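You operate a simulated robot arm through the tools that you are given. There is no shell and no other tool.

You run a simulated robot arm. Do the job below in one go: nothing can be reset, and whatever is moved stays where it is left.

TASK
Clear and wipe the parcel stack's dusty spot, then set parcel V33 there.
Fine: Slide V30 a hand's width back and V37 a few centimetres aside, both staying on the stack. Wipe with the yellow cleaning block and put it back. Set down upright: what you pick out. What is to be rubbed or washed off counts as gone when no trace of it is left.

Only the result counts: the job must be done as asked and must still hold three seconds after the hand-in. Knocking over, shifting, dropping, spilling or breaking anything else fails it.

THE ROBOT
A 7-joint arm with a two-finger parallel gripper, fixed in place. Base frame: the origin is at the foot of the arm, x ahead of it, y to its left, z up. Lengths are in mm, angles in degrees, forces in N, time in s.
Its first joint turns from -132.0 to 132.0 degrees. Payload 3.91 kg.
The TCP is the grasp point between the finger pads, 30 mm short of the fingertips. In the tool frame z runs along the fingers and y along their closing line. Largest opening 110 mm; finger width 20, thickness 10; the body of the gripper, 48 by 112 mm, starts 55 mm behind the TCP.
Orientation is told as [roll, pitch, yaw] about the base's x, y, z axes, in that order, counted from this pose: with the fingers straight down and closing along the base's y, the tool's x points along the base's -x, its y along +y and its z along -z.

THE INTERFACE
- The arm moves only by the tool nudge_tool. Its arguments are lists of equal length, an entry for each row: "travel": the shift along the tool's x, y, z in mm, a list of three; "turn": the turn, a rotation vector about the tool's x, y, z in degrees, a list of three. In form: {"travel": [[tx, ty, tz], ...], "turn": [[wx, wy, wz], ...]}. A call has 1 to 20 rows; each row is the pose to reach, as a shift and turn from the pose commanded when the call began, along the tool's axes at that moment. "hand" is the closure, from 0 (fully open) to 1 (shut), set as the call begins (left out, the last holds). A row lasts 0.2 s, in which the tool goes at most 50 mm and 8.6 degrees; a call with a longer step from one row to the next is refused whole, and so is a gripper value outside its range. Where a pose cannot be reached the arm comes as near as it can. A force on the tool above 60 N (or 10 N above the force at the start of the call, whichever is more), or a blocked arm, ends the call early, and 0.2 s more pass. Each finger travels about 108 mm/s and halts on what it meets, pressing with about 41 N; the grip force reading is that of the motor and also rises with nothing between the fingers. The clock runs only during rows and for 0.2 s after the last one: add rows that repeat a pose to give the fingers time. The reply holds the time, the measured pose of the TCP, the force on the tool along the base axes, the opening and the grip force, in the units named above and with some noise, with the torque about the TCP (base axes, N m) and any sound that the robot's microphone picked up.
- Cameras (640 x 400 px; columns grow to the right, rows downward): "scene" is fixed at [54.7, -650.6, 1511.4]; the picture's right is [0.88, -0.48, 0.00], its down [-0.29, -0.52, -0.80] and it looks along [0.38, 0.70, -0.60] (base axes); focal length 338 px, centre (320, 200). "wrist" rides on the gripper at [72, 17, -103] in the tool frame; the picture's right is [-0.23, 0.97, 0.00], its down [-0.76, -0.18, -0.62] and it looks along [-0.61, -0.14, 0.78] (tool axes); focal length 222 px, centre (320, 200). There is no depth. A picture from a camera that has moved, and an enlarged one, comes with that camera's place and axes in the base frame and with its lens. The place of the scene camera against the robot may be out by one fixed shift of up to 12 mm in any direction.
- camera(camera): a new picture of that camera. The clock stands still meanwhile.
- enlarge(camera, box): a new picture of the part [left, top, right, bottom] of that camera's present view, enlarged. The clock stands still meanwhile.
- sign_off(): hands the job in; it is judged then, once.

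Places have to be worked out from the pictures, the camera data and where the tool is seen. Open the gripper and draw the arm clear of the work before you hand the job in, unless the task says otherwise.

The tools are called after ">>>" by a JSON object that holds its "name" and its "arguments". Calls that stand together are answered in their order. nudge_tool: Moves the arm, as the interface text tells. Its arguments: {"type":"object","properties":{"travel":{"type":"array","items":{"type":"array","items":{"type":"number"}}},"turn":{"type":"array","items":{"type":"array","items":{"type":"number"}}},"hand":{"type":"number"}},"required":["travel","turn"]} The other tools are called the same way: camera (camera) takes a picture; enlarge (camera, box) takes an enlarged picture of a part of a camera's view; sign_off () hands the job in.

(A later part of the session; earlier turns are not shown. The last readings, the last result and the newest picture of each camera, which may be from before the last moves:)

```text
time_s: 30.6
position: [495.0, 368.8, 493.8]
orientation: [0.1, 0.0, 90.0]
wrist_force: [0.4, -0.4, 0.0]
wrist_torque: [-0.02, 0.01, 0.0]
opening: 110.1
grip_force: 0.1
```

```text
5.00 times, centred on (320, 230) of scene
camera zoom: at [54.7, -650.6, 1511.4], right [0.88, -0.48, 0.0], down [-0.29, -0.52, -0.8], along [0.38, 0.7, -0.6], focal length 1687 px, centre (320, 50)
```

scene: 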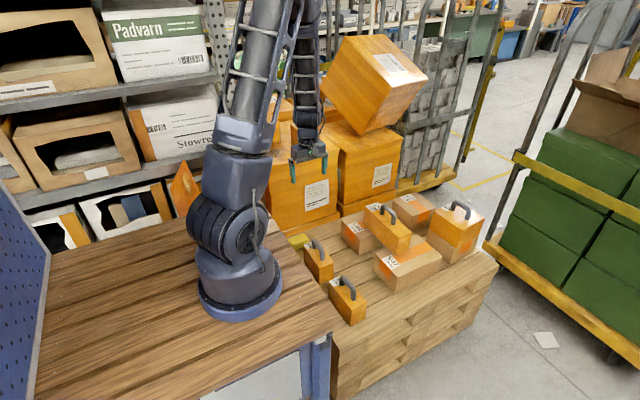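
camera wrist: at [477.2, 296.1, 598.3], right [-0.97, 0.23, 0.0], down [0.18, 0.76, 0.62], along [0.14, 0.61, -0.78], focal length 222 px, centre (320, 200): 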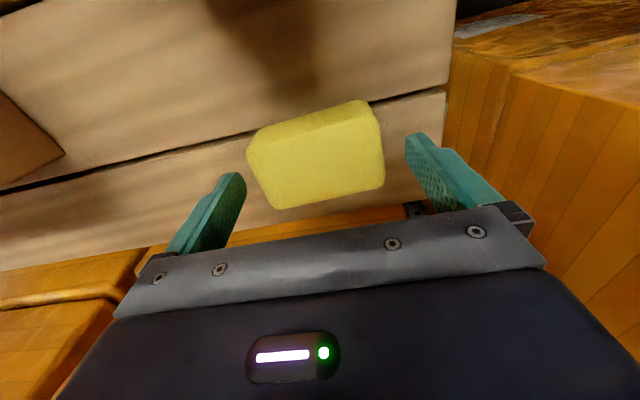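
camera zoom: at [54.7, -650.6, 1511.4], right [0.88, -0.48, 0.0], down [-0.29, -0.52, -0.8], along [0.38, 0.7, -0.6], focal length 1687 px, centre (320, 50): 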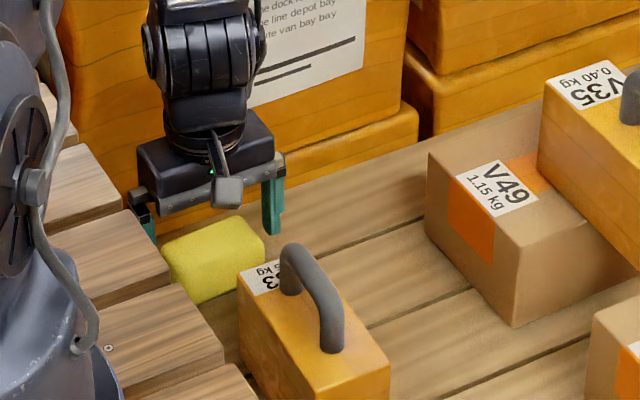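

The fingertips straddle the block with clearance on both sides. I lower step by step with small rows, watching the force.

>>> {"name": "nudge_tool", "arguments": {"travel": [[0, 1, 10], [0, 1, 20], [0, 1, 25], [0, 1, 30], [0, 1, 30]], "turn": [[0, 0, 0], [0, 0, 0], [0, 0, 0], [0, 0, 0], [0, 0, 0]]}}

>>> {"name": "camera", "arguments": {"camera": "wrist"}}

>>> {"name": "enlarge", "arguments": {"camera": "scene", "box": [270, 200, 350, 255]}}

```text
time_s: 31.8
position: [492.7, 370.0, 465.1]
orientation: [0.0, 0.0, 90.1]
wrist_force: [0.4, 0.3, -0.3]
wrist_torque: [-0.03, -0.01, -0.01]
opening: 109.8
grip_force: 0.1
```

```text
taken
camera wrist: at [476.1, 296.4, 568.7], right [-0.97, 0.23, 0.0], down [0.18, 0.76, 0.62], along [0.14, 0.61, -0.78], focal length 222 px, centre (320, 200)
```

wrist: 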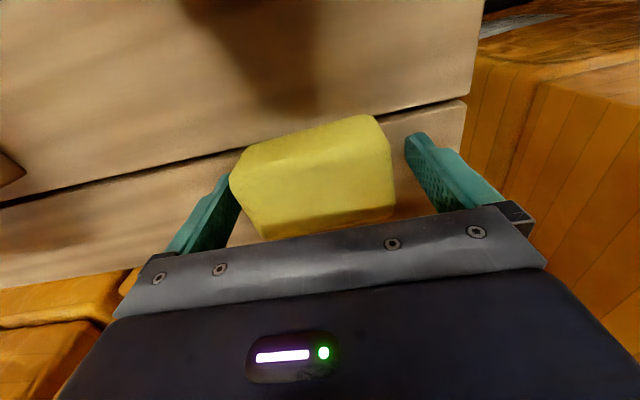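

```text
7.27 times, centred on (310, 228) of scene
camera zoom: at [54.7, -650.6, 1511.4], right [0.88, -0.48, 0.0], down [-0.29, -0.52, -0.8], along [0.38, 0.7, -0.6], focal length 2454 px, centre (393, 0)
```

zoom: 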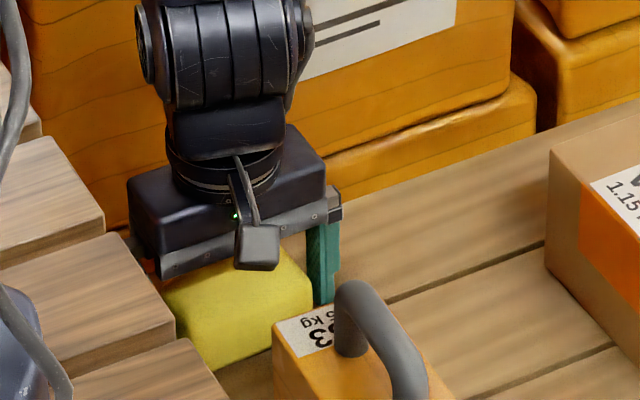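

Block is well centred between the fingers, no contact yet. I lower another 9 mm and then close on it.

>>> {"name": "nudge_tool", "arguments": {"travel": [[0, 0, 3], [0, 0, 6], [0, 0, 9], [0, 0, 9]], "turn": [[0, 0, 0], [0, 0, 0], [0, 0, 0], [0, 0, 0]]}}

>>> {"name": "enlarge", "arguments": {"camera": "scene", "box": [270, 200, 350, 255]}}

```text
time_s: 32.4
position: [493.1, 369.3, 461.4]
orientation: [0.1, -0.1, 90.0]
wrist_force: [-0.9, -4.0, 18.2]
wrist_torque: [-0.12, 1.15, 0.25]
opening: 109.8
grip_force: 0.0
stopped in row 2: the force on the tool passed its limit at 75 N (the readings are from after the stop); the commanded pose is now the measured one
```

```text
7.27 times, centred on (310, 228) of scene
camera zoom: at [54.7, -650.6, 1511.4], right [0.88, -0.48, 0.0], down [-0.29, -0.52, -0.8], along [0.38, 0.7, -0.6], focal length 2454 px, centre (393, 0)
```

zoom: 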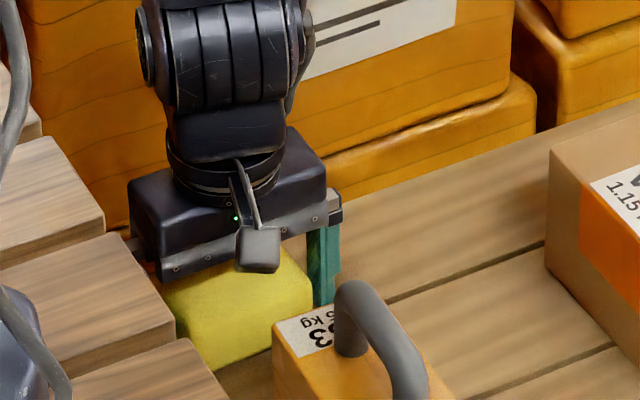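

The low-x fingertip touched the pallet at TCP z≈461 (tip z≈431), which gives me the pallet height. I rise 4 mm and close on the block.

>>> {"name": "nudge_tool", "arguments": {"travel": [[0, 0, -2], [0, 0, -4], [0, 0, -4]], "turn": [[0, 0, 0], [0, 0, 0], [0, 0, 0]]}}

>>> {"name": "nudge_tool", "arguments": {"travel": [[0, 0, 0], [0, 0, 0], [0, 0, 0], [0, 0, 0]], "turn": [[0, 0, 0], [0, 0, 0], [0, 0, 0], [0, 0, 0]], "hand": 1}}

>>> {"name": "camera", "arguments": {"camera": "wrist"}}

>>> {"name": "enlarge", "arguments": {"camera": "scene", "box": [270, 200, 350, 255]}}

```text
time_s: 33.2
position: [493.4, 369.5, 465.7]
orientation: [0.0, 0.0, 90.0]
wrist_force: [-0.6, -0.2, -0.5]
wrist_torque: [0.0, -0.01, -0.01]
opening: 110.0
grip_force: 0.1
```

```text
time_s: 34.2
position: [493.4, 370.0, 465.7]
orientation: [0.0, 0.0, 90.1]
wrist_force: [0.7, -1.5, 1.3]
wrist_torque: [0.0, 0.06, 0.01]
opening: 84.9
grip_force: 40.9
```

```text
taken
camera wrist: at [476.4, 296.3, 570.0], right [-0.97, 0.23, 0.0], down [0.18, 0.76, 0.62], along [0.14, 0.61, -0.78], focal length 222 px, centre (320, 200)
```

wrist: 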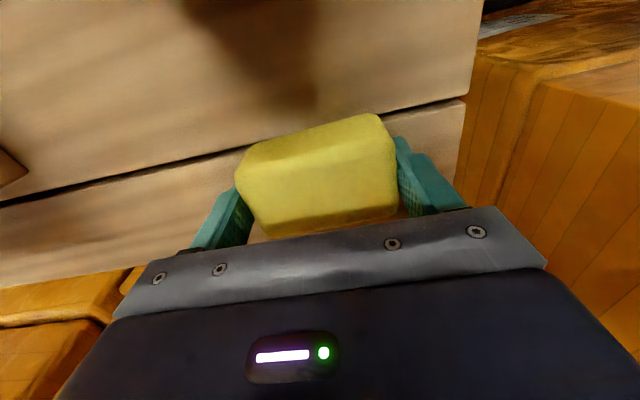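

```text
7.27 times, centred on (310, 228) of scene
camera zoom: at [54.7, -650.6, 1511.4], right [0.88, -0.48, 0.0], down [-0.29, -0.52, -0.8], along [0.38, 0.7, -0.6], focal length 2454 px, centre (393, 0)
```

zoom: 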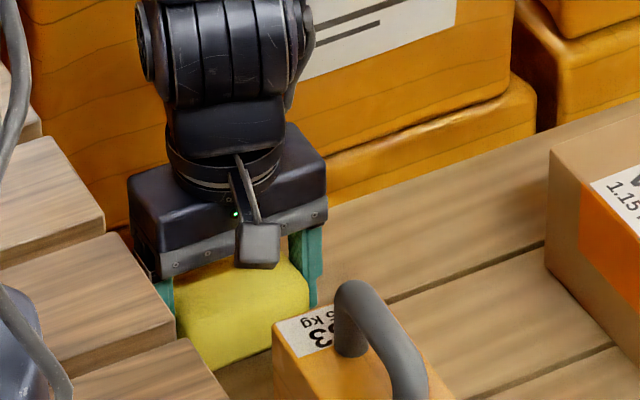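

Block gripped (84.9 mm wide); its bottom is ≈34.5 mm below the TCP. I lift it straight up to above the stack height.

>>> {"name": "nudge_tool", "arguments": {"travel": [[0, 0, -10], [0, 0, -40], [0, 0, -85], [0, 0, -130], [0, 0, -175], [0, 0, -220], [0, 0, -265], [0, 0, -310], [0, 0, -355], [0, 0, -400], [0, 0, -445], [0, 0, -480], [0, 0, -480]], "turn": [[0, 0, 0], [0, 0, 0], [0, 0, 0], [0, 0, 0], [0, 0, 0], [0, 0, 0], [0, 0, 0], [0, 0, 0], [0, 0, 0], [0, 0, 0], [0, 0, 0], [0, 0, 0], [0, 0, 0]]}}

>>> {"name": "camera", "arguments": {"camera": "wrist"}}

>>> {"name": "camera", "arguments": {"camera": "scene"}}

```text
time_s: 37.0
position: [492.3, 368.4, 945.2]
orientation: [0.0, -0.1, 90.1]
wrist_force: [-0.7, 0.2, 0.6]
wrist_torque: [-0.05, 0.0, 0.01]
opening: 0.0
grip_force: 37.4
```

```text
taken
camera wrist: at [475.9, 296.3, 1049.6], right [-0.97, 0.23, 0.0], down [0.18, 0.76, 0.62], along [0.14, 0.61, -0.78], focal length 222 px, centre (320, 200)
```

wrist: 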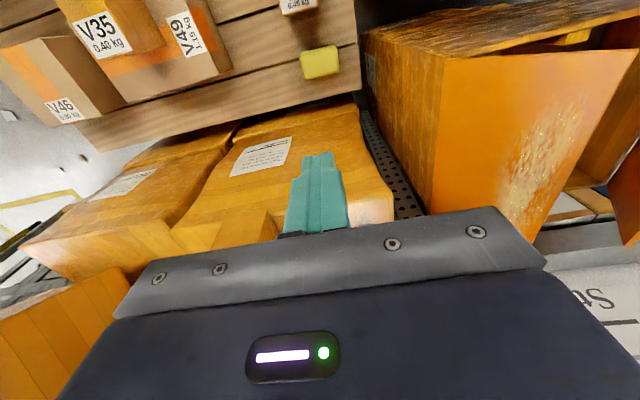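

```text
taken
```

scene: 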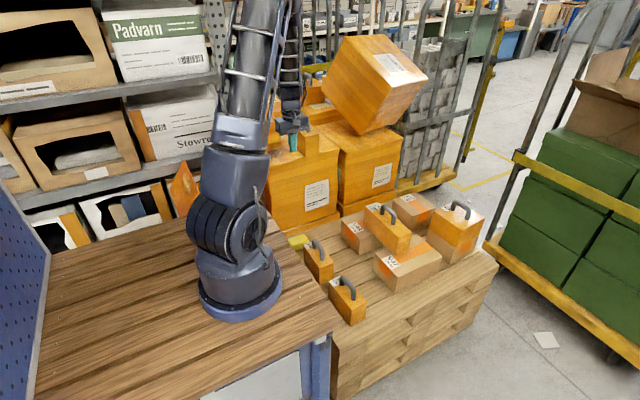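

The fingers are fully shut and the block is still on the pallet – it slipped out. I look closely at how it sits now.

>>> {"name": "enlarge", "arguments": {"camera": "wrist", "box": [260, 0, 400, 110]}}

>>> {"name": "enlarge", "arguments": {"camera": "scene", "box": [270, 210, 350, 265]}}

```text
3.64 times, centred on (330, 55) of wrist
camera zoom: at [475.9, 296.3, 1049.6], right [-0.97, 0.23, 0.0], down [0.18, 0.76, 0.62], along [0.14, 0.61, -0.78], focal length 808 px, centre (284, 727)
```

zoom: 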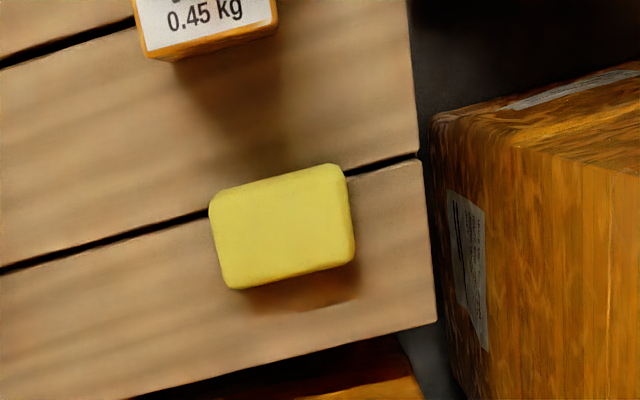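

```text
7.27 times, centred on (310, 238) of scene
camera zoom: at [54.7, -650.6, 1511.4], right [0.88, -0.48, 0.0], down [-0.29, -0.52, -0.8], along [0.38, 0.7, -0.6], focal length 2454 px, centre (393, -73)
```

zoom: 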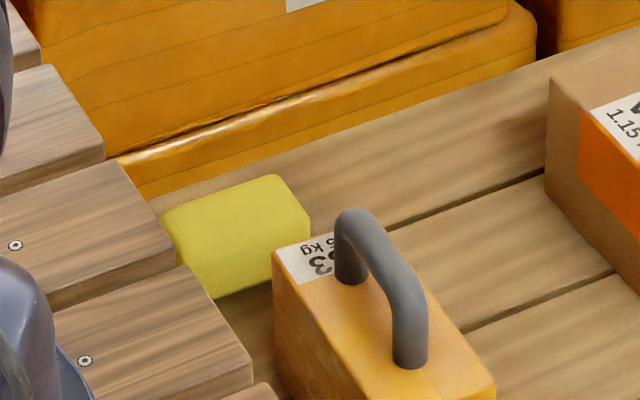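

The block still sits upright at about (492, 368), now squared with the axes. I open, return down, and this time grip with the tips just above the boards and lift slowly.

>>> {"name": "nudge_tool", "arguments": {"travel": [[0, 0, 20], [0, 0, 65], [0, 0, 110], [0, 0, 155], [0, 0, 200], [0, 0, 245], [0, 0, 290], [0, 0, 335], [0, 0, 380], [0, 0, 420], [0, 0, 420]], "turn": [[0, 0, 0], [0, 0, 0], [0, 0, 0], [0, 0, 0], [0, 0, 0], [0, 0, 0], [0, 0, 0], [0, 0, 0], [0, 0, 0], [0, 0, 0], [0, 0, 0]], "hand": 0}}

>>> {"name": "camera", "arguments": {"camera": "wrist"}}

>>> {"name": "enlarge", "arguments": {"camera": "wrist", "box": [200, 60, 460, 230]}}

```text
time_s: 39.4
position: [493.8, 369.2, 525.8]
orientation: [-0.1, 0.0, 90.2]
wrist_force: [-0.1, 0.2, 0.4]
wrist_torque: [-0.01, -0.01, -0.01]
opening: 109.9
grip_force: 0.0
```

```text
taken
camera wrist: at [476.5, 295.9, 630.2], right [-0.97, 0.23, 0.0], down [0.18, 0.76, 0.62], along [0.14, 0.61, -0.78], focal length 222 px, centre (320, 200)
```

wrist: 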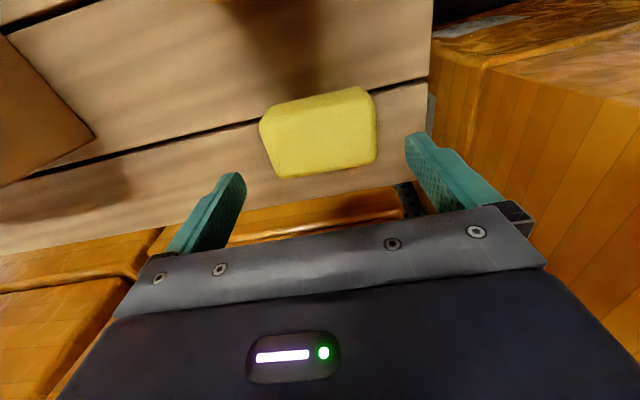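

```text
2.35 times, centred on (330, 145) of wrist
camera zoom: at [476.5, 295.9, 630.2], right [-0.97, 0.23, 0.0], down [0.18, 0.76, 0.62], along [0.14, 0.61, -0.78], focal length 523 px, centre (296, 329)
```

zoom: 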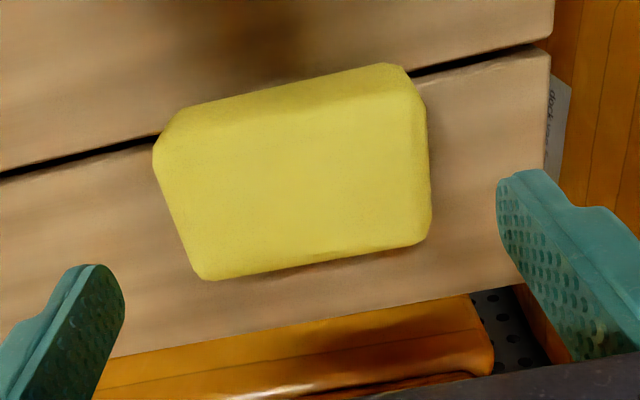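

The block is centred between the fingers. I descend to just above the boards.

>>> {"name": "nudge_tool", "arguments": {"travel": [[0, 1, 20], [0, 1, 40], [0, 1, 52], [0, 1, 58], [0, 1, 61], [0, 1, 62], [0, 1, 62]], "turn": [[0, 0, 0], [0, 0, 0], [0, 0, 0], [0, 0, 0], [0, 0, 0], [0, 0, 0], [0, 0, 0]]}}

>>> {"name": "nudge_tool", "arguments": {"travel": [[0, 0, 0], [0, 0, 0], [0, 0, 0], [0, 0, 0]], "turn": [[0, 0, 0], [0, 0, 0], [0, 0, 0], [0, 0, 0]], "hand": 1}}

>>> {"name": "nudge_tool", "arguments": {"travel": [[0, 0, -1], [0, 0, -2], [0, 0, -3.5], [0, 0, -5], [0, 0, -5]], "turn": [[0, 0, 0], [0, 0, 0], [0, 0, 0], [0, 0, 0], [0, 0, 0]]}}

>>> {"name": "camera", "arguments": {"camera": "wrist"}}

>>> {"name": "enlarge", "arguments": {"camera": "scene", "box": [270, 200, 350, 255]}}

```text
time_s: 41.0
position: [492.7, 369.0, 464.0]
orientation: [-0.1, 0.0, 90.1]
wrist_force: [-0.3, -0.7, 0.2]
wrist_torque: [0.01, 0.01, -0.01]
opening: 109.9
grip_force: 0.1
```

```text
time_s: 42.0
position: [491.8, 369.2, 463.5]
orientation: [0.0, 0.0, 90.1]
wrist_force: [-0.1, 0.8, 0.5]
wrist_torque: [0.04, 0.0, -0.01]
opening: 84.5
grip_force: 40.6
```

```text
time_s: 43.2
position: [491.4, 369.7, 468.6]
orientation: [0.1, 0.0, 90.0]
wrist_force: [0.0, 0.2, -0.3]
wrist_torque: [0.0, 0.02, -0.02]
opening: 84.7
grip_force: 41.0
```

```text
taken
camera wrist: at [475.4, 296.6, 572.7], right [-0.97, 0.23, 0.0], down [0.18, 0.76, 0.62], along [0.14, 0.61, -0.78], focal length 222 px, centre (320, 200)
```

wrist: 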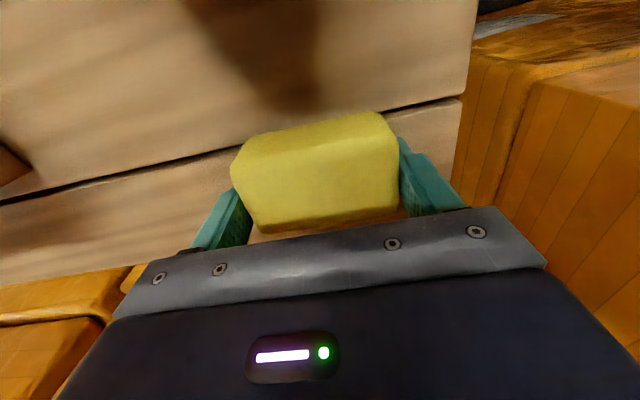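

```text
7.27 times, centred on (310, 228) of scene
camera zoom: at [54.7, -650.6, 1511.4], right [0.88, -0.48, 0.0], down [-0.29, -0.52, -0.8], along [0.38, 0.7, -0.6], focal length 2454 px, centre (393, 0)
```

zoom: 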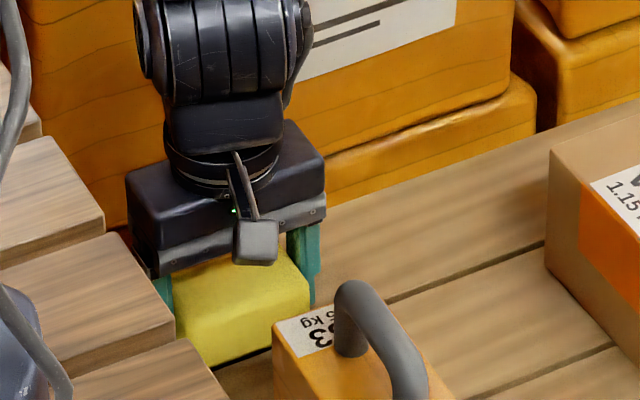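

I lift slowly another 15 mm to see whether the block comes along.

>>> {"name": "nudge_tool", "arguments": {"travel": [[0, 0, -2], [0, 0, -4], [0, 0, -6], [0, 0, -8], [0, 0, -10], [0, 0, -12], [0, 0, -15], [0, 0, -15]], "turn": [[0, 0, 0], [0, 0, 0], [0, 0, 0], [0, 0, 0], [0, 0, 0], [0, 0, 0], [0, 0, 0], [0, 0, 0]]}}

>>> {"name": "camera", "arguments": {"camera": "wrist"}}

>>> {"name": "enlarge", "arguments": {"camera": "scene", "box": [270, 200, 350, 255]}}

```text
time_s: 45.0
position: [492.6, 368.6, 484.5]
orientation: [0.0, 0.0, 90.1]
wrist_force: [0.0, -0.4, -1.0]
wrist_torque: [-0.04, -0.01, 0.02]
opening: 84.5
grip_force: 41.4
```

```text
taken
camera wrist: at [475.2, 296.6, 587.9], right [-0.97, 0.23, 0.0], down [0.18, 0.76, 0.62], along [0.14, 0.61, -0.78], focal length 222 px, centre (320, 200)
```

wrist: 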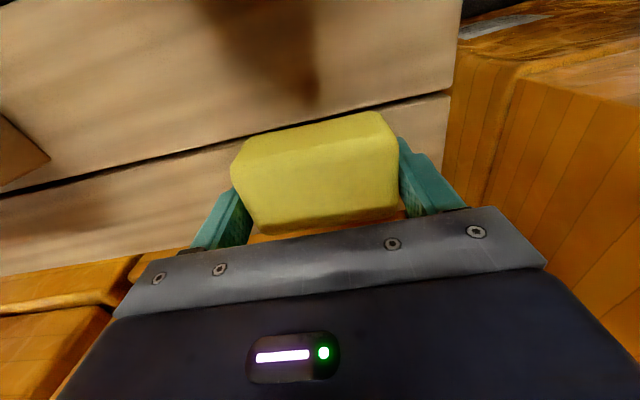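

```text
7.27 times, centred on (310, 228) of scene
camera zoom: at [54.7, -650.6, 1511.4], right [0.88, -0.48, 0.0], down [-0.29, -0.52, -0.8], along [0.38, 0.7, -0.6], focal length 2454 px, centre (393, 0)
```

zoom: 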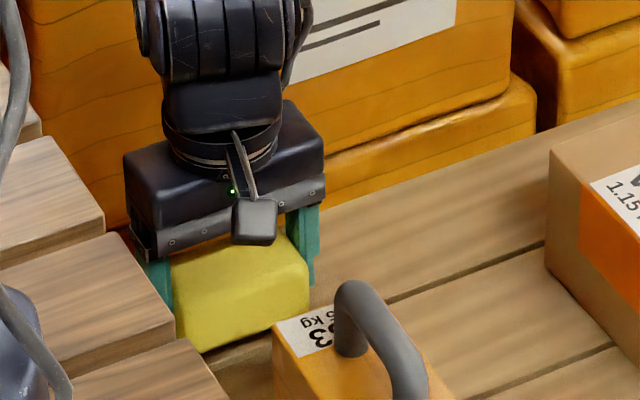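

The block is now lifted and held. I continue up with gentle acceleration and check for slip after a short piece.

>>> {"name": "nudge_tool", "arguments": {"travel": [[0, 0, -3], [0, 0, -7], [0, 0, -12], [0, 0, -18], [0, 0, -24], [0, 0, -30], [0, 0, -35], [0, 0, -38], [0, 0, -40], [0, 0, -40]], "turn": [[0, 0, 0], [0, 0, 0], [0, 0, 0], [0, 0, 0], [0, 0, 0], [0, 0, 0], [0, 0, 0], [0, 0, 0], [0, 0, 0], [0, 0, 0]]}}

>>> {"name": "enlarge", "arguments": {"camera": "wrist", "box": [200, 80, 460, 250]}}

>>> {"name": "enlarge", "arguments": {"camera": "scene", "box": [270, 200, 350, 255]}}

```text
time_s: 47.2
position: [492.7, 368.4, 522.6]
orientation: [0.0, 0.0, 90.1]
wrist_force: [-0.5, -0.1, -0.5]
wrist_torque: [0.03, -0.01, 0.01]
opening: 84.5
grip_force: 40.5
```

```text
2.35 times, centred on (330, 165) of wrist
camera zoom: at [475.5, 296.4, 627.7], right [-0.97, 0.23, 0.0], down [0.18, 0.76, 0.62], along [0.14, 0.61, -0.78], focal length 523 px, centre (296, 282)
```

zoom: 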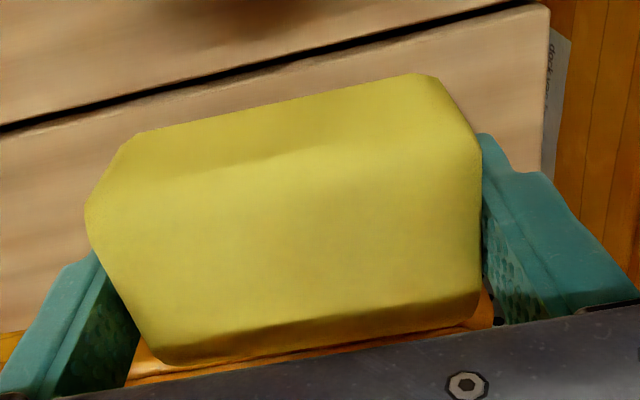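

```text
7.27 times, centred on (310, 228) of scene
camera zoom: at [54.7, -650.6, 1511.4], right [0.88, -0.48, 0.0], down [-0.29, -0.52, -0.8], along [0.38, 0.7, -0.6], focal length 2454 px, centre (393, 0)
```

zoom: 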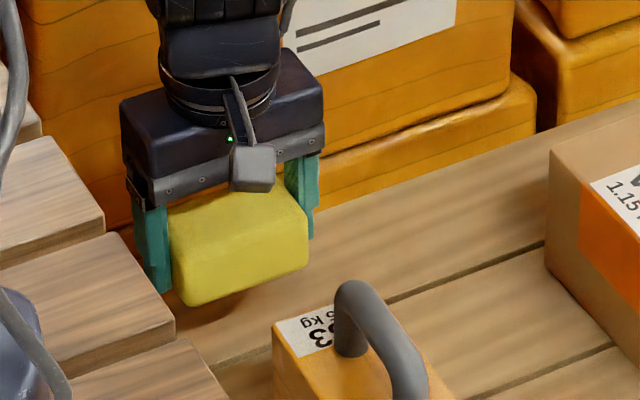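

Held firmly with gentle motion. I keep lifting at a modest speed.

>>> {"name": "nudge_tool", "arguments": {"travel": [[0, 0, -3], [0, 0, -8], [0, 0, -15], [0, 0, -23], [0, 0, -31], [0, 0, -39], [0, 0, -47], [0, 0, -55], [0, 0, -63], [0, 0, -71], [0, 0, -79], [0, 0, -87], [0, 0, -95], [0, 0, -103], [0, 0, -111], [0, 0, -118], [0, 0, -124], [0, 0, -128], [0, 0, -130], [0, 0, -130]], "turn": [[0, 0, 0], [0, 0, 0], [0, 0, 0], [0, 0, 0], [0, 0, 0], [0, 0, 0], [0, 0, 0], [0, 0, 0], [0, 0, 0], [0, 0, 0], [0, 0, 0], [0, 0, 0], [0, 0, 0], [0, 0, 0], [0, 0, 0], [0, 0, 0], [0, 0, 0], [0, 0, 0], [0, 0, 0], [0, 0, 0]]}}

>>> {"name": "enlarge", "arguments": {"camera": "wrist", "box": [200, 80, 460, 250]}}

```text
time_s: 51.4
position: [492.0, 369.6, 653.7]
orientation: [-0.1, 0.0, 90.1]
wrist_force: [-0.3, -1.1, -0.9]
wrist_torque: [0.0, 0.0, -0.01]
opening: 84.3
grip_force: 41.2
```

```text
2.35 times, centred on (330, 165) of wrist
camera zoom: at [475.3, 296.2, 758.0], right [-0.97, 0.23, 0.0], down [0.18, 0.76, 0.62], along [0.14, 0.61, -0.78], focal length 523 px, centre (296, 282)
```

zoom: 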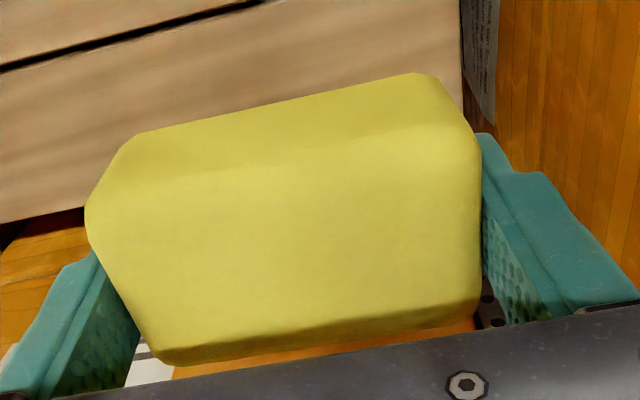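

No slip at all. I continue up, a bit further per call.

>>> {"name": "nudge_tool", "arguments": {"travel": [[0, 0, -4], [0, 0, -11], [0, 0, -21], [0, 0, -31], [0, 0, -41], [0, 0, -51], [0, 0, -61], [0, 0, -71], [0, 0, -81], [0, 0, -91], [0, 0, -101], [0, 0, -111], [0, 0, -121], [0, 0, -131], [0, 0, -140], [0, 0, -148], [0, 0, -154], [0, 0, -158], [0, 0, -160], [0, 0, -160]], "turn": [[0, 0, 0], [0, 0, 0], [0, 0, 0], [0, 0, 0], [0, 0, 0], [0, 0, 0], [0, 0, 0], [0, 0, 0], [0, 0, 0], [0, 0, 0], [0, 0, 0], [0, 0, 0], [0, 0, 0], [0, 0, 0], [0, 0, 0], [0, 0, 0], [0, 0, 0], [0, 0, 0], [0, 0, 0], [0, 0, 0]]}}

>>> {"name": "nudge_tool", "arguments": {"travel": [[0, 0, -4], [0, 0, -11], [0, 0, -21], [0, 0, -31], [0, 0, -41], [0, 0, -51], [0, 0, -61], [0, 0, -71], [0, 0, -81], [0, 0, -89], [0, 0, -94], [0, 0, -97], [0, 0, -97]], "turn": [[0, 0, 0], [0, 0, 0], [0, 0, 0], [0, 0, 0], [0, 0, 0], [0, 0, 0], [0, 0, 0], [0, 0, 0], [0, 0, 0], [0, 0, 0], [0, 0, 0], [0, 0, 0], [0, 0, 0]]}}

>>> {"name": "camera", "arguments": {"camera": "wrist"}}

>>> {"name": "camera", "arguments": {"camera": "scene"}}

```text
time_s: 55.6
position: [492.4, 369.6, 814.0]
orientation: [0.0, 0.0, 90.1]
wrist_force: [1.1, -0.1, -0.5]
wrist_torque: [0.04, -0.01, -0.04]
opening: 84.2
grip_force: 41.4
```

```text
time_s: 58.4
position: [492.5, 369.8, 909.4]
orientation: [0.0, -0.1, 90.2]
wrist_force: [0.1, 0.1, -1.1]
wrist_torque: [0.0, -0.01, 0.02]
opening: 84.4
grip_force: 40.9
```

```text
taken
camera wrist: at [475.6, 296.3, 1014.3], right [-0.97, 0.23, 0.0], down [0.18, 0.76, 0.62], along [0.14, 0.61, -0.78], focal length 222 px, centre (320, 200)
```

wrist: 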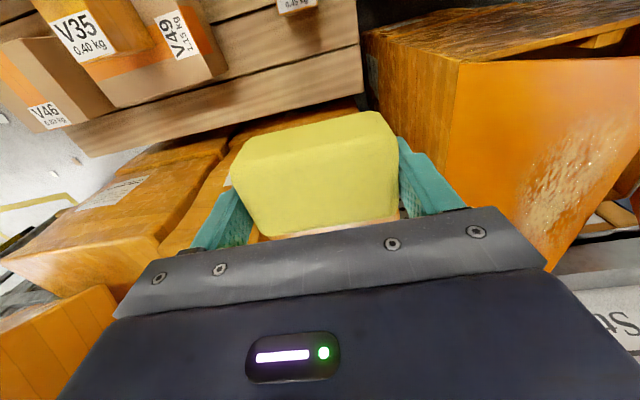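

```text
taken
```

scene: 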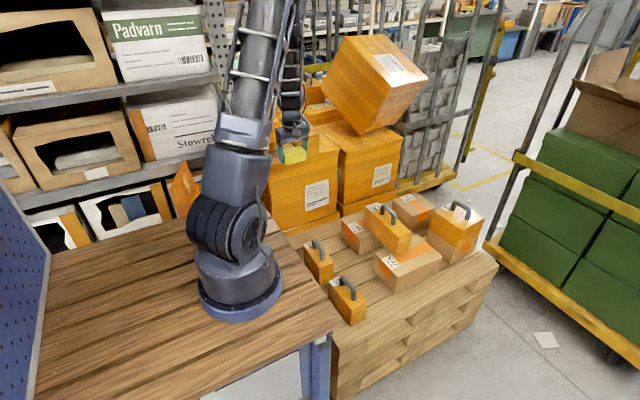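

Block held at bottom z≈877, above the stack top. I carry it over to the spot slowly.

>>> {"name": "nudge_tool", "arguments": {"travel": [[-3, 0, 0], [-8, 0, 0], [-16, 0, 0], [-26, -1, 0], [-36, -1, 0], [-46, -1, 0], [-56, -2, 0], [-66, -2, 0], [-76, -2, 0], [-86, -3, 0], [-96, -3, 0], [-106, -3, 0], [-116, -4, 0], [-126, -4, 0], [-136, -4, 0], [-146, -4, 0], [-154, -4, 0], [-160, -4, 0], [-163, -4, 0], [-163, -4, 0]], "turn": [[0, 0, 0], [0, 0, 0], [0, 0, 0], [0, 0, 0], [0, 0, 0], [0, 0, 0], [0, 0, 0], [0, 0, 0], [0, 0, 0], [0, 0, 0], [0, 0, 0], [0, 0, 0], [0, 0, 0], [0, 0, 0], [0, 0, 0], [0, 0, 0], [0, 0, 0], [0, 0, 0], [0, 0, 0], [0, 0, 0]]}}

>>> {"name": "nudge_tool", "arguments": {"travel": [[-3, 0, 0], [-8, 0, 0], [-16, 0, 0], [-26, 0, 0], [-35, 0, 0], [-42, 0, 0], [-45, 0, 0], [-45, 0, 0]], "turn": [[0, 0, 0], [0, 0, 0], [0, 0, 0], [0, 0, 0], [0, 0, 0], [0, 0, 0], [0, 0, 0], [0, 0, 0]]}}

>>> {"name": "camera", "arguments": {"camera": "wrist"}}

>>> {"name": "enlarge", "arguments": {"camera": "scene", "box": [230, 90, 350, 180]}}

```text
time_s: 62.6
position: [496.4, 533.2, 910.3]
orientation: [0.0, 0.0, 90.1]
wrist_force: [0.0, 0.1, -0.5]
wrist_torque: [-0.02, 0.01, 0.01]
opening: 84.4
grip_force: 41.4
```

```text
time_s: 64.4
position: [496.3, 578.2, 910.9]
orientation: [0.0, 0.0, 90.1]
wrist_force: [0.3, 0.2, -0.6]
wrist_torque: [0.01, 0.01, -0.01]
opening: 84.3
grip_force: 41.5
```

```text
taken
camera wrist: at [479.0, 504.8, 1014.7], right [-0.97, 0.23, 0.0], down [0.18, 0.76, 0.62], along [0.14, 0.61, -0.78], focal length 222 px, centre (320, 200)
```

wrist: 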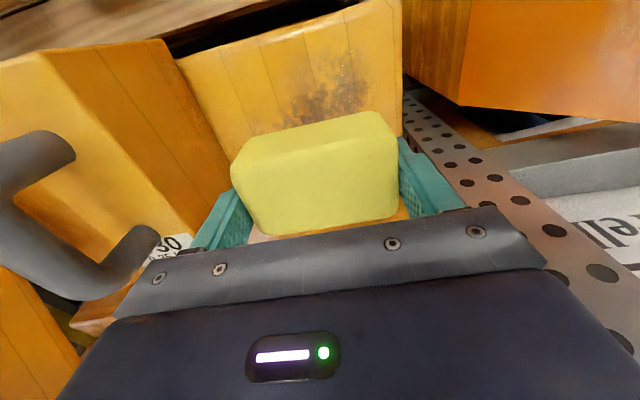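

```text
4.44 times, centred on (290, 135) of scene
camera zoom: at [54.7, -650.6, 1511.4], right [0.88, -0.48, 0.0], down [-0.29, -0.52, -0.8], along [0.38, 0.7, -0.6], focal length 1500 px, centre (453, 489)
```

zoom: 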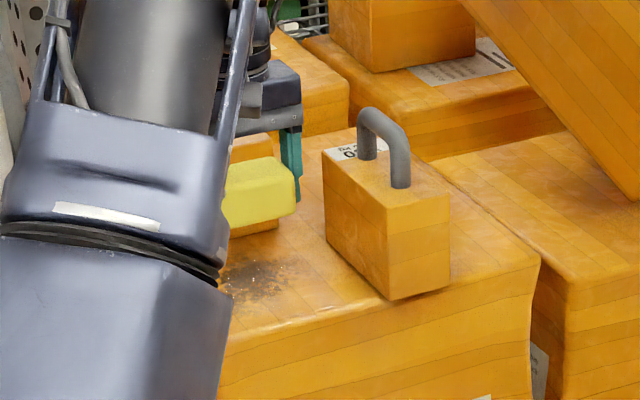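

I lower toward the surface in gentle rows, then in small increments checking the force.

>>> {"name": "nudge_tool", "arguments": {"travel": [[0, 0, 3], [0, 0, 8], [0, 0, 15], [0, 0, 22], [0, 0, 28], [0, 0, 32], [0, 0, 34], [0, 0, 34]], "turn": [[0, 0, 0], [0, 0, 0], [0, 0, 0], [0, 0, 0], [0, 0, 0], [0, 0, 0], [0, 0, 0], [0, 0, 0]]}}

>>> {"name": "nudge_tool", "arguments": {"travel": [[0, 0, 2], [0, 0, 4], [0, 0, 6], [0, 0, 8], [0, 0, 8]], "turn": [[0, 0, 0], [0, 0, 0], [0, 0, 0], [0, 0, 0], [0, 0, 0]]}}

>>> {"name": "enlarge", "arguments": {"camera": "scene", "box": [230, 90, 350, 180]}}

>>> {"name": "camera", "arguments": {"camera": "wrist"}}

```text
time_s: 66.2
position: [496.0, 577.6, 875.9]
orientation: [0.0, 0.0, 90.2]
wrist_force: [-0.3, 0.2, 0.2]
wrist_torque: [0.03, 0.01, 0.02]
opening: 84.3
grip_force: 40.5
```

```text
time_s: 67.4
position: [495.9, 578.1, 867.1]
orientation: [0.0, -0.1, 90.1]
wrist_force: [-0.1, 0.6, -0.5]
wrist_torque: [0.0, 0.02, -0.03]
opening: 84.5
grip_force: 41.1
```

```text
4.44 times, centred on (290, 135) of scene
camera zoom: at [54.7, -650.6, 1511.4], right [0.88, -0.48, 0.0], down [-0.29, -0.52, -0.8], along [0.38, 0.7, -0.6], focal length 1500 px, centre (453, 489)
```

zoom: 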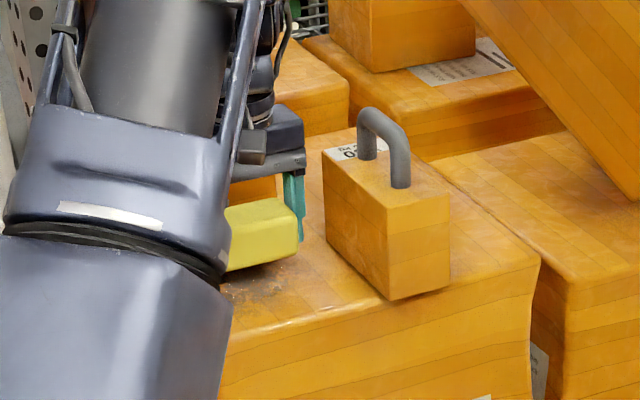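

```text
taken
camera wrist: at [479.1, 504.2, 972.6], right [-0.97, 0.23, 0.0], down [0.18, 0.76, 0.62], along [0.14, 0.61, -0.78], focal length 222 px, centre (320, 200)
```

wrist: 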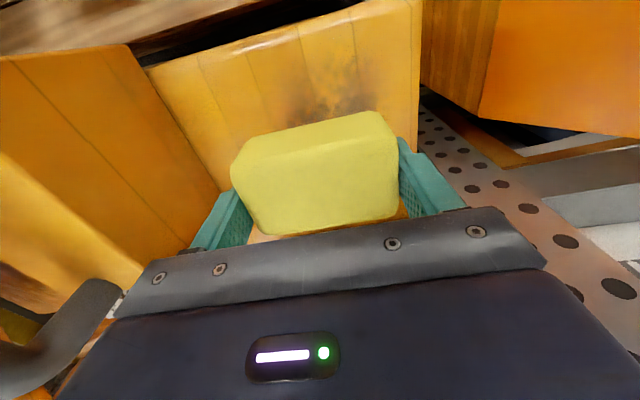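

No contact yet at TCP z=867. I continue in small increments.

>>> {"name": "nudge_tool", "arguments": {"travel": [[0, 0, 2], [0, 0, 4], [0, 0, 6], [0, 0, 6]], "turn": [[0, 0, 0], [0, 0, 0], [0, 0, 0], [0, 0, 0]]}}

>>> {"name": "nudge_tool", "arguments": {"travel": [[0, 0, 1], [0, 0, 2], [0, 0, 3], [0, 0, 4], [0, 0, 4]], "turn": [[0, 0, 0], [0, 0, 0], [0, 0, 0], [0, 0, 0], [0, 0, 0]]}}

>>> {"name": "enlarge", "arguments": {"camera": "scene", "box": [230, 90, 350, 180]}}

```text
time_s: 68.4
position: [495.0, 577.5, 863.1]
orientation: [0.0, 0.0, 90.1]
wrist_force: [0.6, -0.4, 0.4]
wrist_torque: [-0.02, -0.01, -0.01]
opening: 84.3
grip_force: 41.1
```

```text
time_s: 69.6
position: [494.9, 577.7, 857.7]
orientation: [0.0, 0.0, 90.1]
wrist_force: [0.5, 0.9, -1.1]
wrist_torque: [0.0, 0.0, 0.01]
opening: 84.4
grip_force: 40.7
```

```text
4.44 times, centred on (290, 135) of scene
camera zoom: at [54.7, -650.6, 1511.4], right [0.88, -0.48, 0.0], down [-0.29, -0.52, -0.8], along [0.38, 0.7, -0.6], focal length 1500 px, centre (453, 489)
```

zoom: 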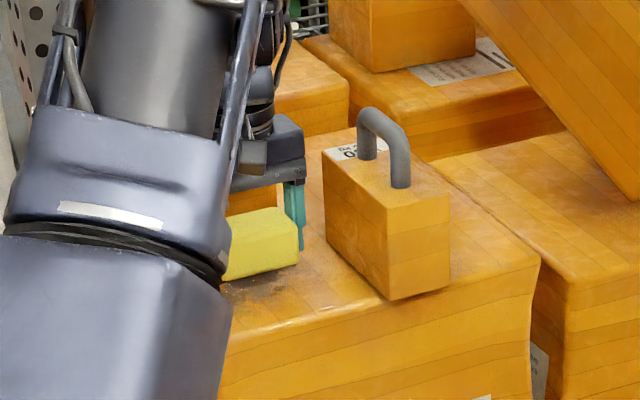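

Still no contact at 857.7; I keep on lowering a few millimetres at a time.

>>> {"name": "nudge_tool", "arguments": {"travel": [[0, 0, 1], [0, 0, 2], [0, 0, 3], [0, 0, 4], [0, 0, 4]], "turn": [[0, 0, 0], [0, 0, 0], [0, 0, 0], [0, 0, 0], [0, 0, 0]]}}

>>> {"name": "nudge_tool", "arguments": {"travel": [[0, 0, 1], [0, 0, 2], [0, 0, 3], [0, 0, 3]], "turn": [[0, 0, 0], [0, 0, 0], [0, 0, 0], [0, 0, 0]]}}

>>> {"name": "enlarge", "arguments": {"camera": "scene", "box": [230, 90, 350, 180]}}

```text
time_s: 70.8
position: [496.8, 577.3, 854.4]
orientation: [0.0, 0.1, 90.1]
wrist_force: [-0.2, -0.4, -0.9]
wrist_torque: [-0.02, -0.03, -0.02]
opening: 84.3
grip_force: 40.9
```

```text
time_s: 71.8
position: [495.8, 577.5, 850.6]
orientation: [0.0, 0.0, 90.2]
wrist_force: [0.2, -0.2, -1.2]
wrist_torque: [0.03, -0.02, 0.0]
opening: 84.2
grip_force: 40.9
```

```text
4.44 times, centred on (290, 135) of scene
camera zoom: at [54.7, -650.6, 1511.4], right [0.88, -0.48, 0.0], down [-0.29, -0.52, -0.8], along [0.38, 0.7, -0.6], focal length 1500 px, centre (453, 489)
```

zoom: 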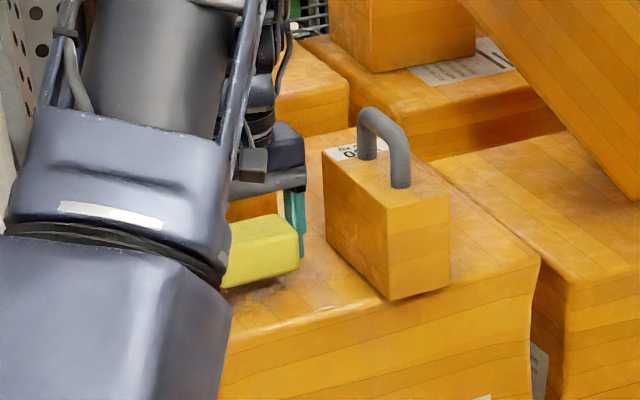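

Still free. Continuing down in 1 mm rows.

>>> {"name": "nudge_tool", "arguments": {"travel": [[0, 0, 1], [0, 0, 2], [0, 0, 3], [0, 0, 3]], "turn": [[0, 0, 0], [0, 0, 0], [0, 0, 0], [0, 0, 0]]}}

>>> {"name": "nudge_tool", "arguments": {"travel": [[0, 0, 1], [0, 0, 2], [0, 0, 3], [0, 0, 3]], "turn": [[0, 0, 0], [0, 0, 0], [0, 0, 0], [0, 0, 0]]}}

>>> {"name": "nudge_tool", "arguments": {"travel": [[0, 0, 1], [0, 0, 2], [0, 0, 3], [0, 0, 3]], "turn": [[0, 0, 0], [0, 0, 0], [0, 0, 0], [0, 0, 0]]}}

>>> {"name": "enlarge", "arguments": {"camera": "scene", "box": [230, 90, 350, 180]}}

>>> {"name": "camera", "arguments": {"camera": "wrist"}}

```text
time_s: 72.8
position: [496.0, 577.4, 848.0]
orientation: [0.0, 0.0, 90.1]
wrist_force: [-0.2, 0.1, -0.2]
wrist_torque: [-0.01, 0.03, -0.02]
opening: 84.3
grip_force: 41.0
```

```text
time_s: 73.8
position: [496.5, 579.1, 845.7]
orientation: [-0.1, 0.0, 90.1]
wrist_force: [0.5, -0.3, -0.5]
wrist_torque: [0.02, -0.04, 0.01]
opening: 84.4
grip_force: 41.1
```

```text
time_s: 74.8
position: [496.3, 577.5, 841.7]
orientation: [-0.1, 0.0, 90.1]
wrist_force: [-0.3, 0.1, -1.1]
wrist_torque: [-0.02, -0.01, 0.01]
opening: 84.6
grip_force: 41.0
```

```text
4.44 times, centred on (290, 135) of scene
camera zoom: at [54.7, -650.6, 1511.4], right [0.88, -0.48, 0.0], down [-0.29, -0.52, -0.8], along [0.38, 0.7, -0.6], focal length 1500 px, centre (453, 489)
```

zoom: 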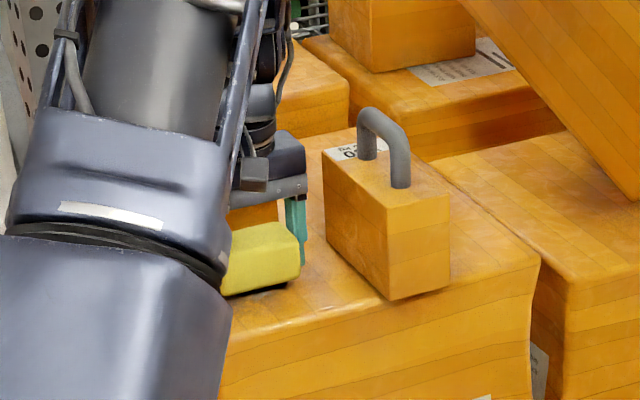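

```text
taken
camera wrist: at [479.2, 504.5, 946.8], right [-0.97, 0.23, 0.0], down [0.18, 0.76, 0.62], along [0.14, 0.61, -0.78], focal length 222 px, centre (320, 200)
```

wrist: 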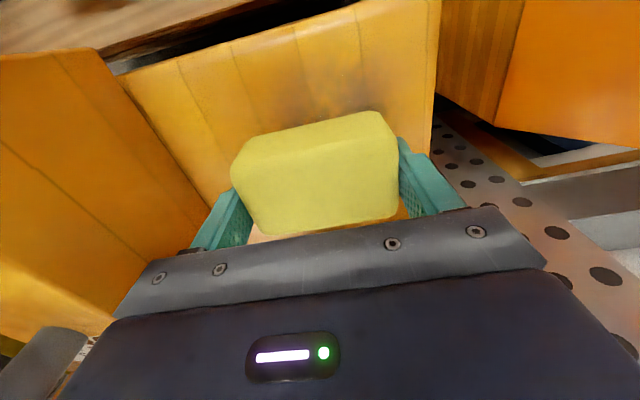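

The shadow gap below the block is narrowing. I continue down.

>>> {"name": "nudge_tool", "arguments": {"travel": [[0, 0, 1], [0, 0, 2], [0, 0, 3], [0, 0, 3]], "turn": [[0, 0, 0], [0, 0, 0], [0, 0, 0], [0, 0, 0]]}}

>>> {"name": "nudge_tool", "arguments": {"travel": [[0, 0, 1], [0, 0, 2], [0, 0, 3], [0, 0, 3]], "turn": [[0, 0, 0], [0, 0, 0], [0, 0, 0], [0, 0, 0]]}}

>>> {"name": "nudge_tool", "arguments": {"travel": [[0, 0, 1], [0, 0, 2], [0, 0, 3], [0, 0, 3]], "turn": [[0, 0, 0], [0, 0, 0], [0, 0, 0], [0, 0, 0]]}}

>>> {"name": "enlarge", "arguments": {"camera": "scene", "box": [230, 90, 350, 180]}}

```text
time_s: 75.8
position: [494.6, 577.6, 839.4]
orientation: [0.0, -0.1, 90.1]
wrist_force: [-0.2, -0.1, -1.3]
wrist_torque: [0.03, -0.01, 0.04]
opening: 84.3
grip_force: 41.5
```

```text
time_s: 76.8
position: [495.5, 576.6, 836.7]
orientation: [0.0, 0.0, 90.1]
wrist_force: [0.4, 0.4, -0.6]
wrist_torque: [0.0, 0.03, -0.02]
opening: 84.4
grip_force: 41.0
```

```text
time_s: 77.8
position: [496.2, 576.5, 832.3]
orientation: [0.0, 0.0, 90.1]
wrist_force: [-0.4, 0.4, -0.1]
wrist_torque: [-0.02, 0.01, 0.05]
opening: 84.3
grip_force: 41.2
```

```text
4.44 times, centred on (290, 135) of scene
camera zoom: at [54.7, -650.6, 1511.4], right [0.88, -0.48, 0.0], down [-0.29, -0.52, -0.8], along [0.38, 0.7, -0.6], focal length 1500 px, centre (453, 489)
```

zoom: 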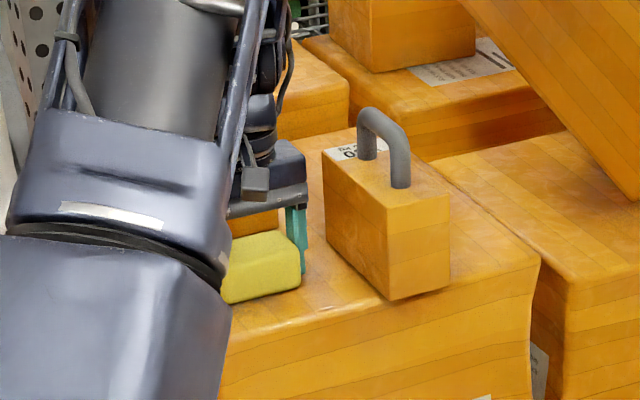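

It appears near touching at TCP z≈832. I go on 2 mm at a time.

>>> {"name": "nudge_tool", "arguments": {"travel": [[0, 0, 1], [0, 0, 2], [0, 0, 2]], "turn": [[0, 0, 0], [0, 0, 0], [0, 0, 0]]}}

>>> {"name": "nudge_tool", "arguments": {"travel": [[0, 0, 1], [0, 0, 2], [0, 0, 2]], "turn": [[0, 0, 0], [0, 0, 0], [0, 0, 0]]}}

>>> {"name": "nudge_tool", "arguments": {"travel": [[0, 0, 0.7], [0, 0, 1.5], [0, 0, 1.5]], "turn": [[0, 0, 0], [0, 0, 0], [0, 0, 0]]}}

>>> {"name": "enlarge", "arguments": {"camera": "scene", "box": [230, 90, 350, 180]}}

```text
time_s: 78.6
position: [495.7, 577.3, 830.5]
orientation: [0.0, 0.0, 90.1]
wrist_force: [0.2, 0.3, -0.9]
wrist_torque: [0.01, 0.01, -0.01]
opening: 84.3
grip_force: 41.2
```

```text
time_s: 79.4
position: [495.1, 578.4, 831.6]
orientation: [-0.1, 0.0, 90.1]
wrist_force: [-1.1, -6.2, 30.0]
wrist_torque: [-0.48, 0.6, -0.01]
opening: 84.4
grip_force: 41.3
```

```text
time_s: 80.2
position: [495.0, 579.3, 830.2]
orientation: [-0.2, -0.2, 89.9]
wrist_force: [-7.1, -10.7, 15.9]
wrist_torque: [-0.37, 0.29, -0.01]
opening: 84.4
grip_force: 40.7
stopped in row 3: the force on the tool passed its limit at 61 N (the readings are from after the stop); the commanded pose is now the measured one
```

```text
4.44 times, centred on (290, 135) of scene
camera zoom: at [54.7, -650.6, 1511.4], right [0.88, -0.48, 0.0], down [-0.29, -0.52, -0.8], along [0.38, 0.7, -0.6], focal length 1500 px, centre (453, 489)
```

zoom: 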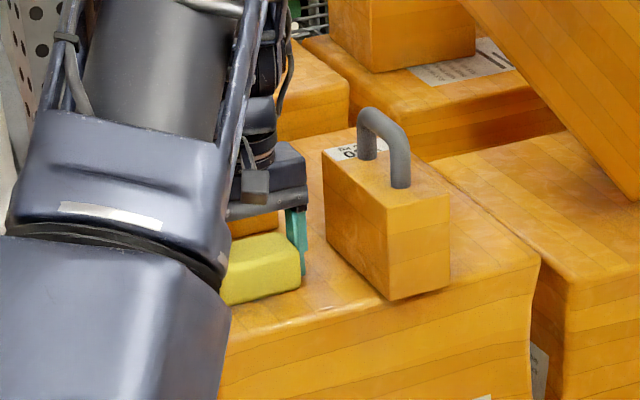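

Contact with the spot is made at TCP z≈830.5 (surface z≈798), about 16 N pressing. I recompute the spot to x 433–558, y 524–652 and start wiping with a short slide first.

>>> {"name": "nudge_tool", "arguments": {"travel": [[4, 0, -0.3], [8, 0, -0.3], [14, 0, -0.3], [20, 0, -0.3], [26, 0, -0.3], [32, 0, -0.3], [32, 0, -0.3]], "turn": [[0, 0, 0], [0, 0, 0], [0, 0, 0], [0, 0, 0], [0, 0, 0], [0, 0, 0], [0, 0, 0]]}}

>>> {"name": "camera", "arguments": {"camera": "wrist"}}

```text
time_s: 81.8
position: [495.5, 546.0, 830.3]
orientation: [-0.2, -0.2, 90.1]
wrist_force: [-0.6, 14.5, 23.0]
wrist_torque: [0.25, 0.28, -0.04]
opening: 84.3
grip_force: 40.9
```

```text
taken
camera wrist: at [478.9, 473.3, 935.0], right [-0.97, 0.23, 0.0], down [0.17, 0.76, 0.63], along [0.14, 0.61, -0.78], focal length 222 px, centre (320, 200)
```

wrist: 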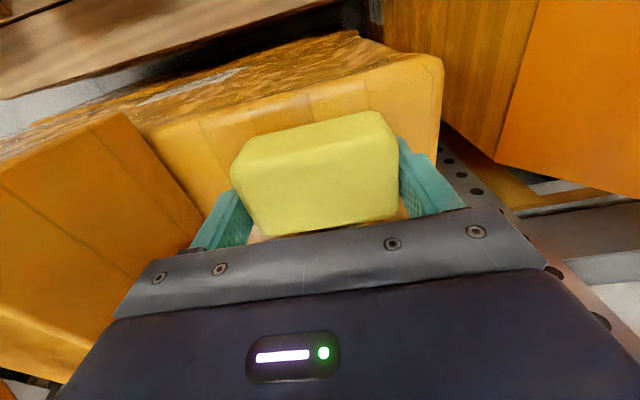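

Wiping works with about 20 N of pressure and no block slip. I continue with the low-x lane toward +y.

>>> {"name": "nudge_tool", "arguments": {"travel": [[0, 6, 0], [0, 13, 0], [0, 20, 0], [-6, 20, 0], [-14, 20, 0], [-22, 20, 0], [-30, 20, 0], [-38, 20, 0], [-46, 20, 0], [-54, 20, 0], [-62, 20, 0], [-70, 20, 0], [-78, 20, 0], [-84, 20, 0], [-84, 20, 0]], "turn": [[0, 0, 0], [0, 0, 0], [0, 0, 0], [0, 0, 0], [0, 0, 0], [0, 0, 0], [0, 0, 0], [0, 0, 0], [0, 0, 0], [0, 0, 0], [0, 0, 0], [0, 0, 0], [0, 0, 0], [0, 0, 0], [0, 0, 0]]}}

>>> {"name": "camera", "arguments": {"camera": "wrist"}}

>>> {"name": "enlarge", "arguments": {"camera": "scene", "box": [230, 90, 350, 180]}}

```text
time_s: 82.8
position: [478.8, 546.5, 830.9]
orientation: [-0.3, 0.0, 89.9]
wrist_force: [-1.8, -12.3, 17.8]
wrist_torque: [0.08, 0.28, 0.07]
opening: 84.4
grip_force: 41.2
stopped in row 4: the force on the tool passed its limit at 65 N (the readings are from after the stop); the commanded pose is now the measured one
```

```text
taken
camera wrist: at [461.5, 473.3, 935.3], right [-0.97, 0.23, 0.0], down [0.18, 0.76, 0.62], along [0.15, 0.61, -0.78], focal length 222 px, centre (320, 200)
```

wrist: 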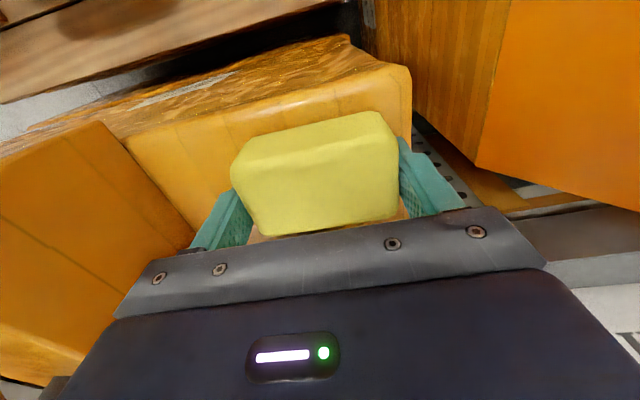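

```text
4.44 times, centred on (290, 135) of scene
camera zoom: at [54.7, -650.6, 1511.4], right [0.88, -0.48, 0.0], down [-0.29, -0.52, -0.8], along [0.38, 0.7, -0.6], focal length 1500 px, centre (453, 489)
```

zoom: 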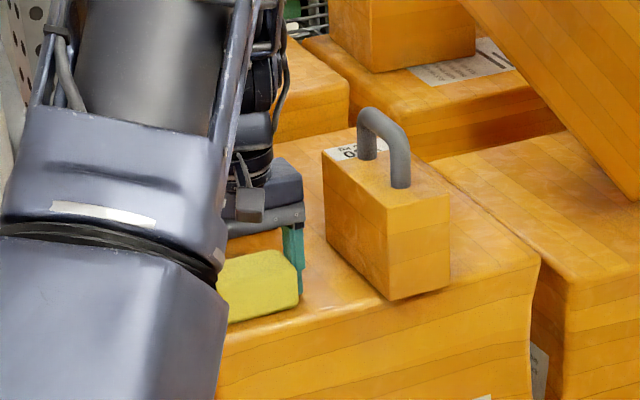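

A force peak at the turning point stopped the call. I reduce the pressing depth slightly and continue the lane toward +y.

>>> {"name": "nudge_tool", "arguments": {"travel": [[0, 0, -0.4], [-3, 0, -0.5], [-8, 0, -0.5], [-15, 0, -0.5], [-22, 0, -0.5], [-30, 0, -0.5], [-38, 0, -0.5], [-46, 0, -0.5], [-54, 0, -0.5], [-62, 0, -0.5], [-70, 0, -0.5], [-78, 0, -0.5], [-84, 0, -0.5], [-84, 0, -0.5]], "turn": [[0, 0, 0], [0, 0, 0], [0, 0, 0], [0, 0, 0], [0, 0, 0], [0, 0, 0], [0, 0, 0], [0, 0, 0], [0, 0, 0], [0, 0, 0], [0, 0, 0], [0, 0, 0], [0, 0, 0], [0, 0, 0]]}}

>>> {"name": "camera", "arguments": {"camera": "wrist"}}

>>> {"name": "enlarge", "arguments": {"camera": "scene", "box": [230, 90, 350, 180]}}

```text
time_s: 85.8
position: [478.4, 631.1, 830.8]
orientation: [-0.2, -0.1, 89.9]
wrist_force: [1.3, -10.2, 16.3]
wrist_torque: [-0.02, 0.24, 0.05]
opening: 84.2
grip_force: 41.0
```

```text
taken
camera wrist: at [461.5, 557.5, 935.1], right [-0.97, 0.23, 0.0], down [0.18, 0.76, 0.62], along [0.15, 0.61, -0.78], focal length 222 px, centre (320, 200)
```

wrist: 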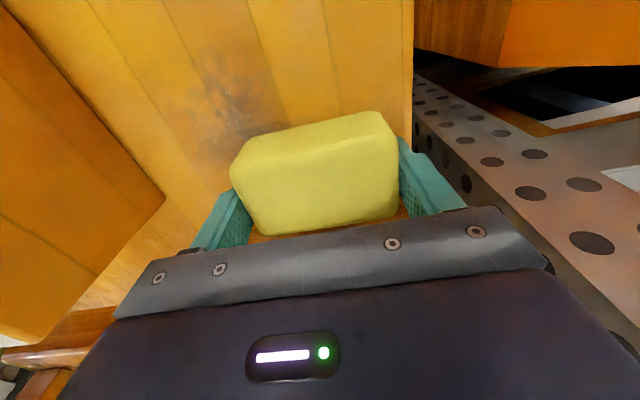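

```text
4.44 times, centred on (290, 135) of scene
camera zoom: at [54.7, -650.6, 1511.4], right [0.88, -0.48, 0.0], down [-0.29, -0.52, -0.8], along [0.38, 0.7, -0.6], focal length 1500 px, centre (453, 489)
```

zoom: 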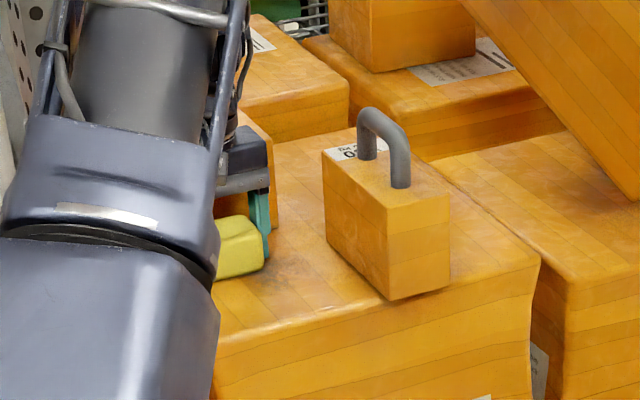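

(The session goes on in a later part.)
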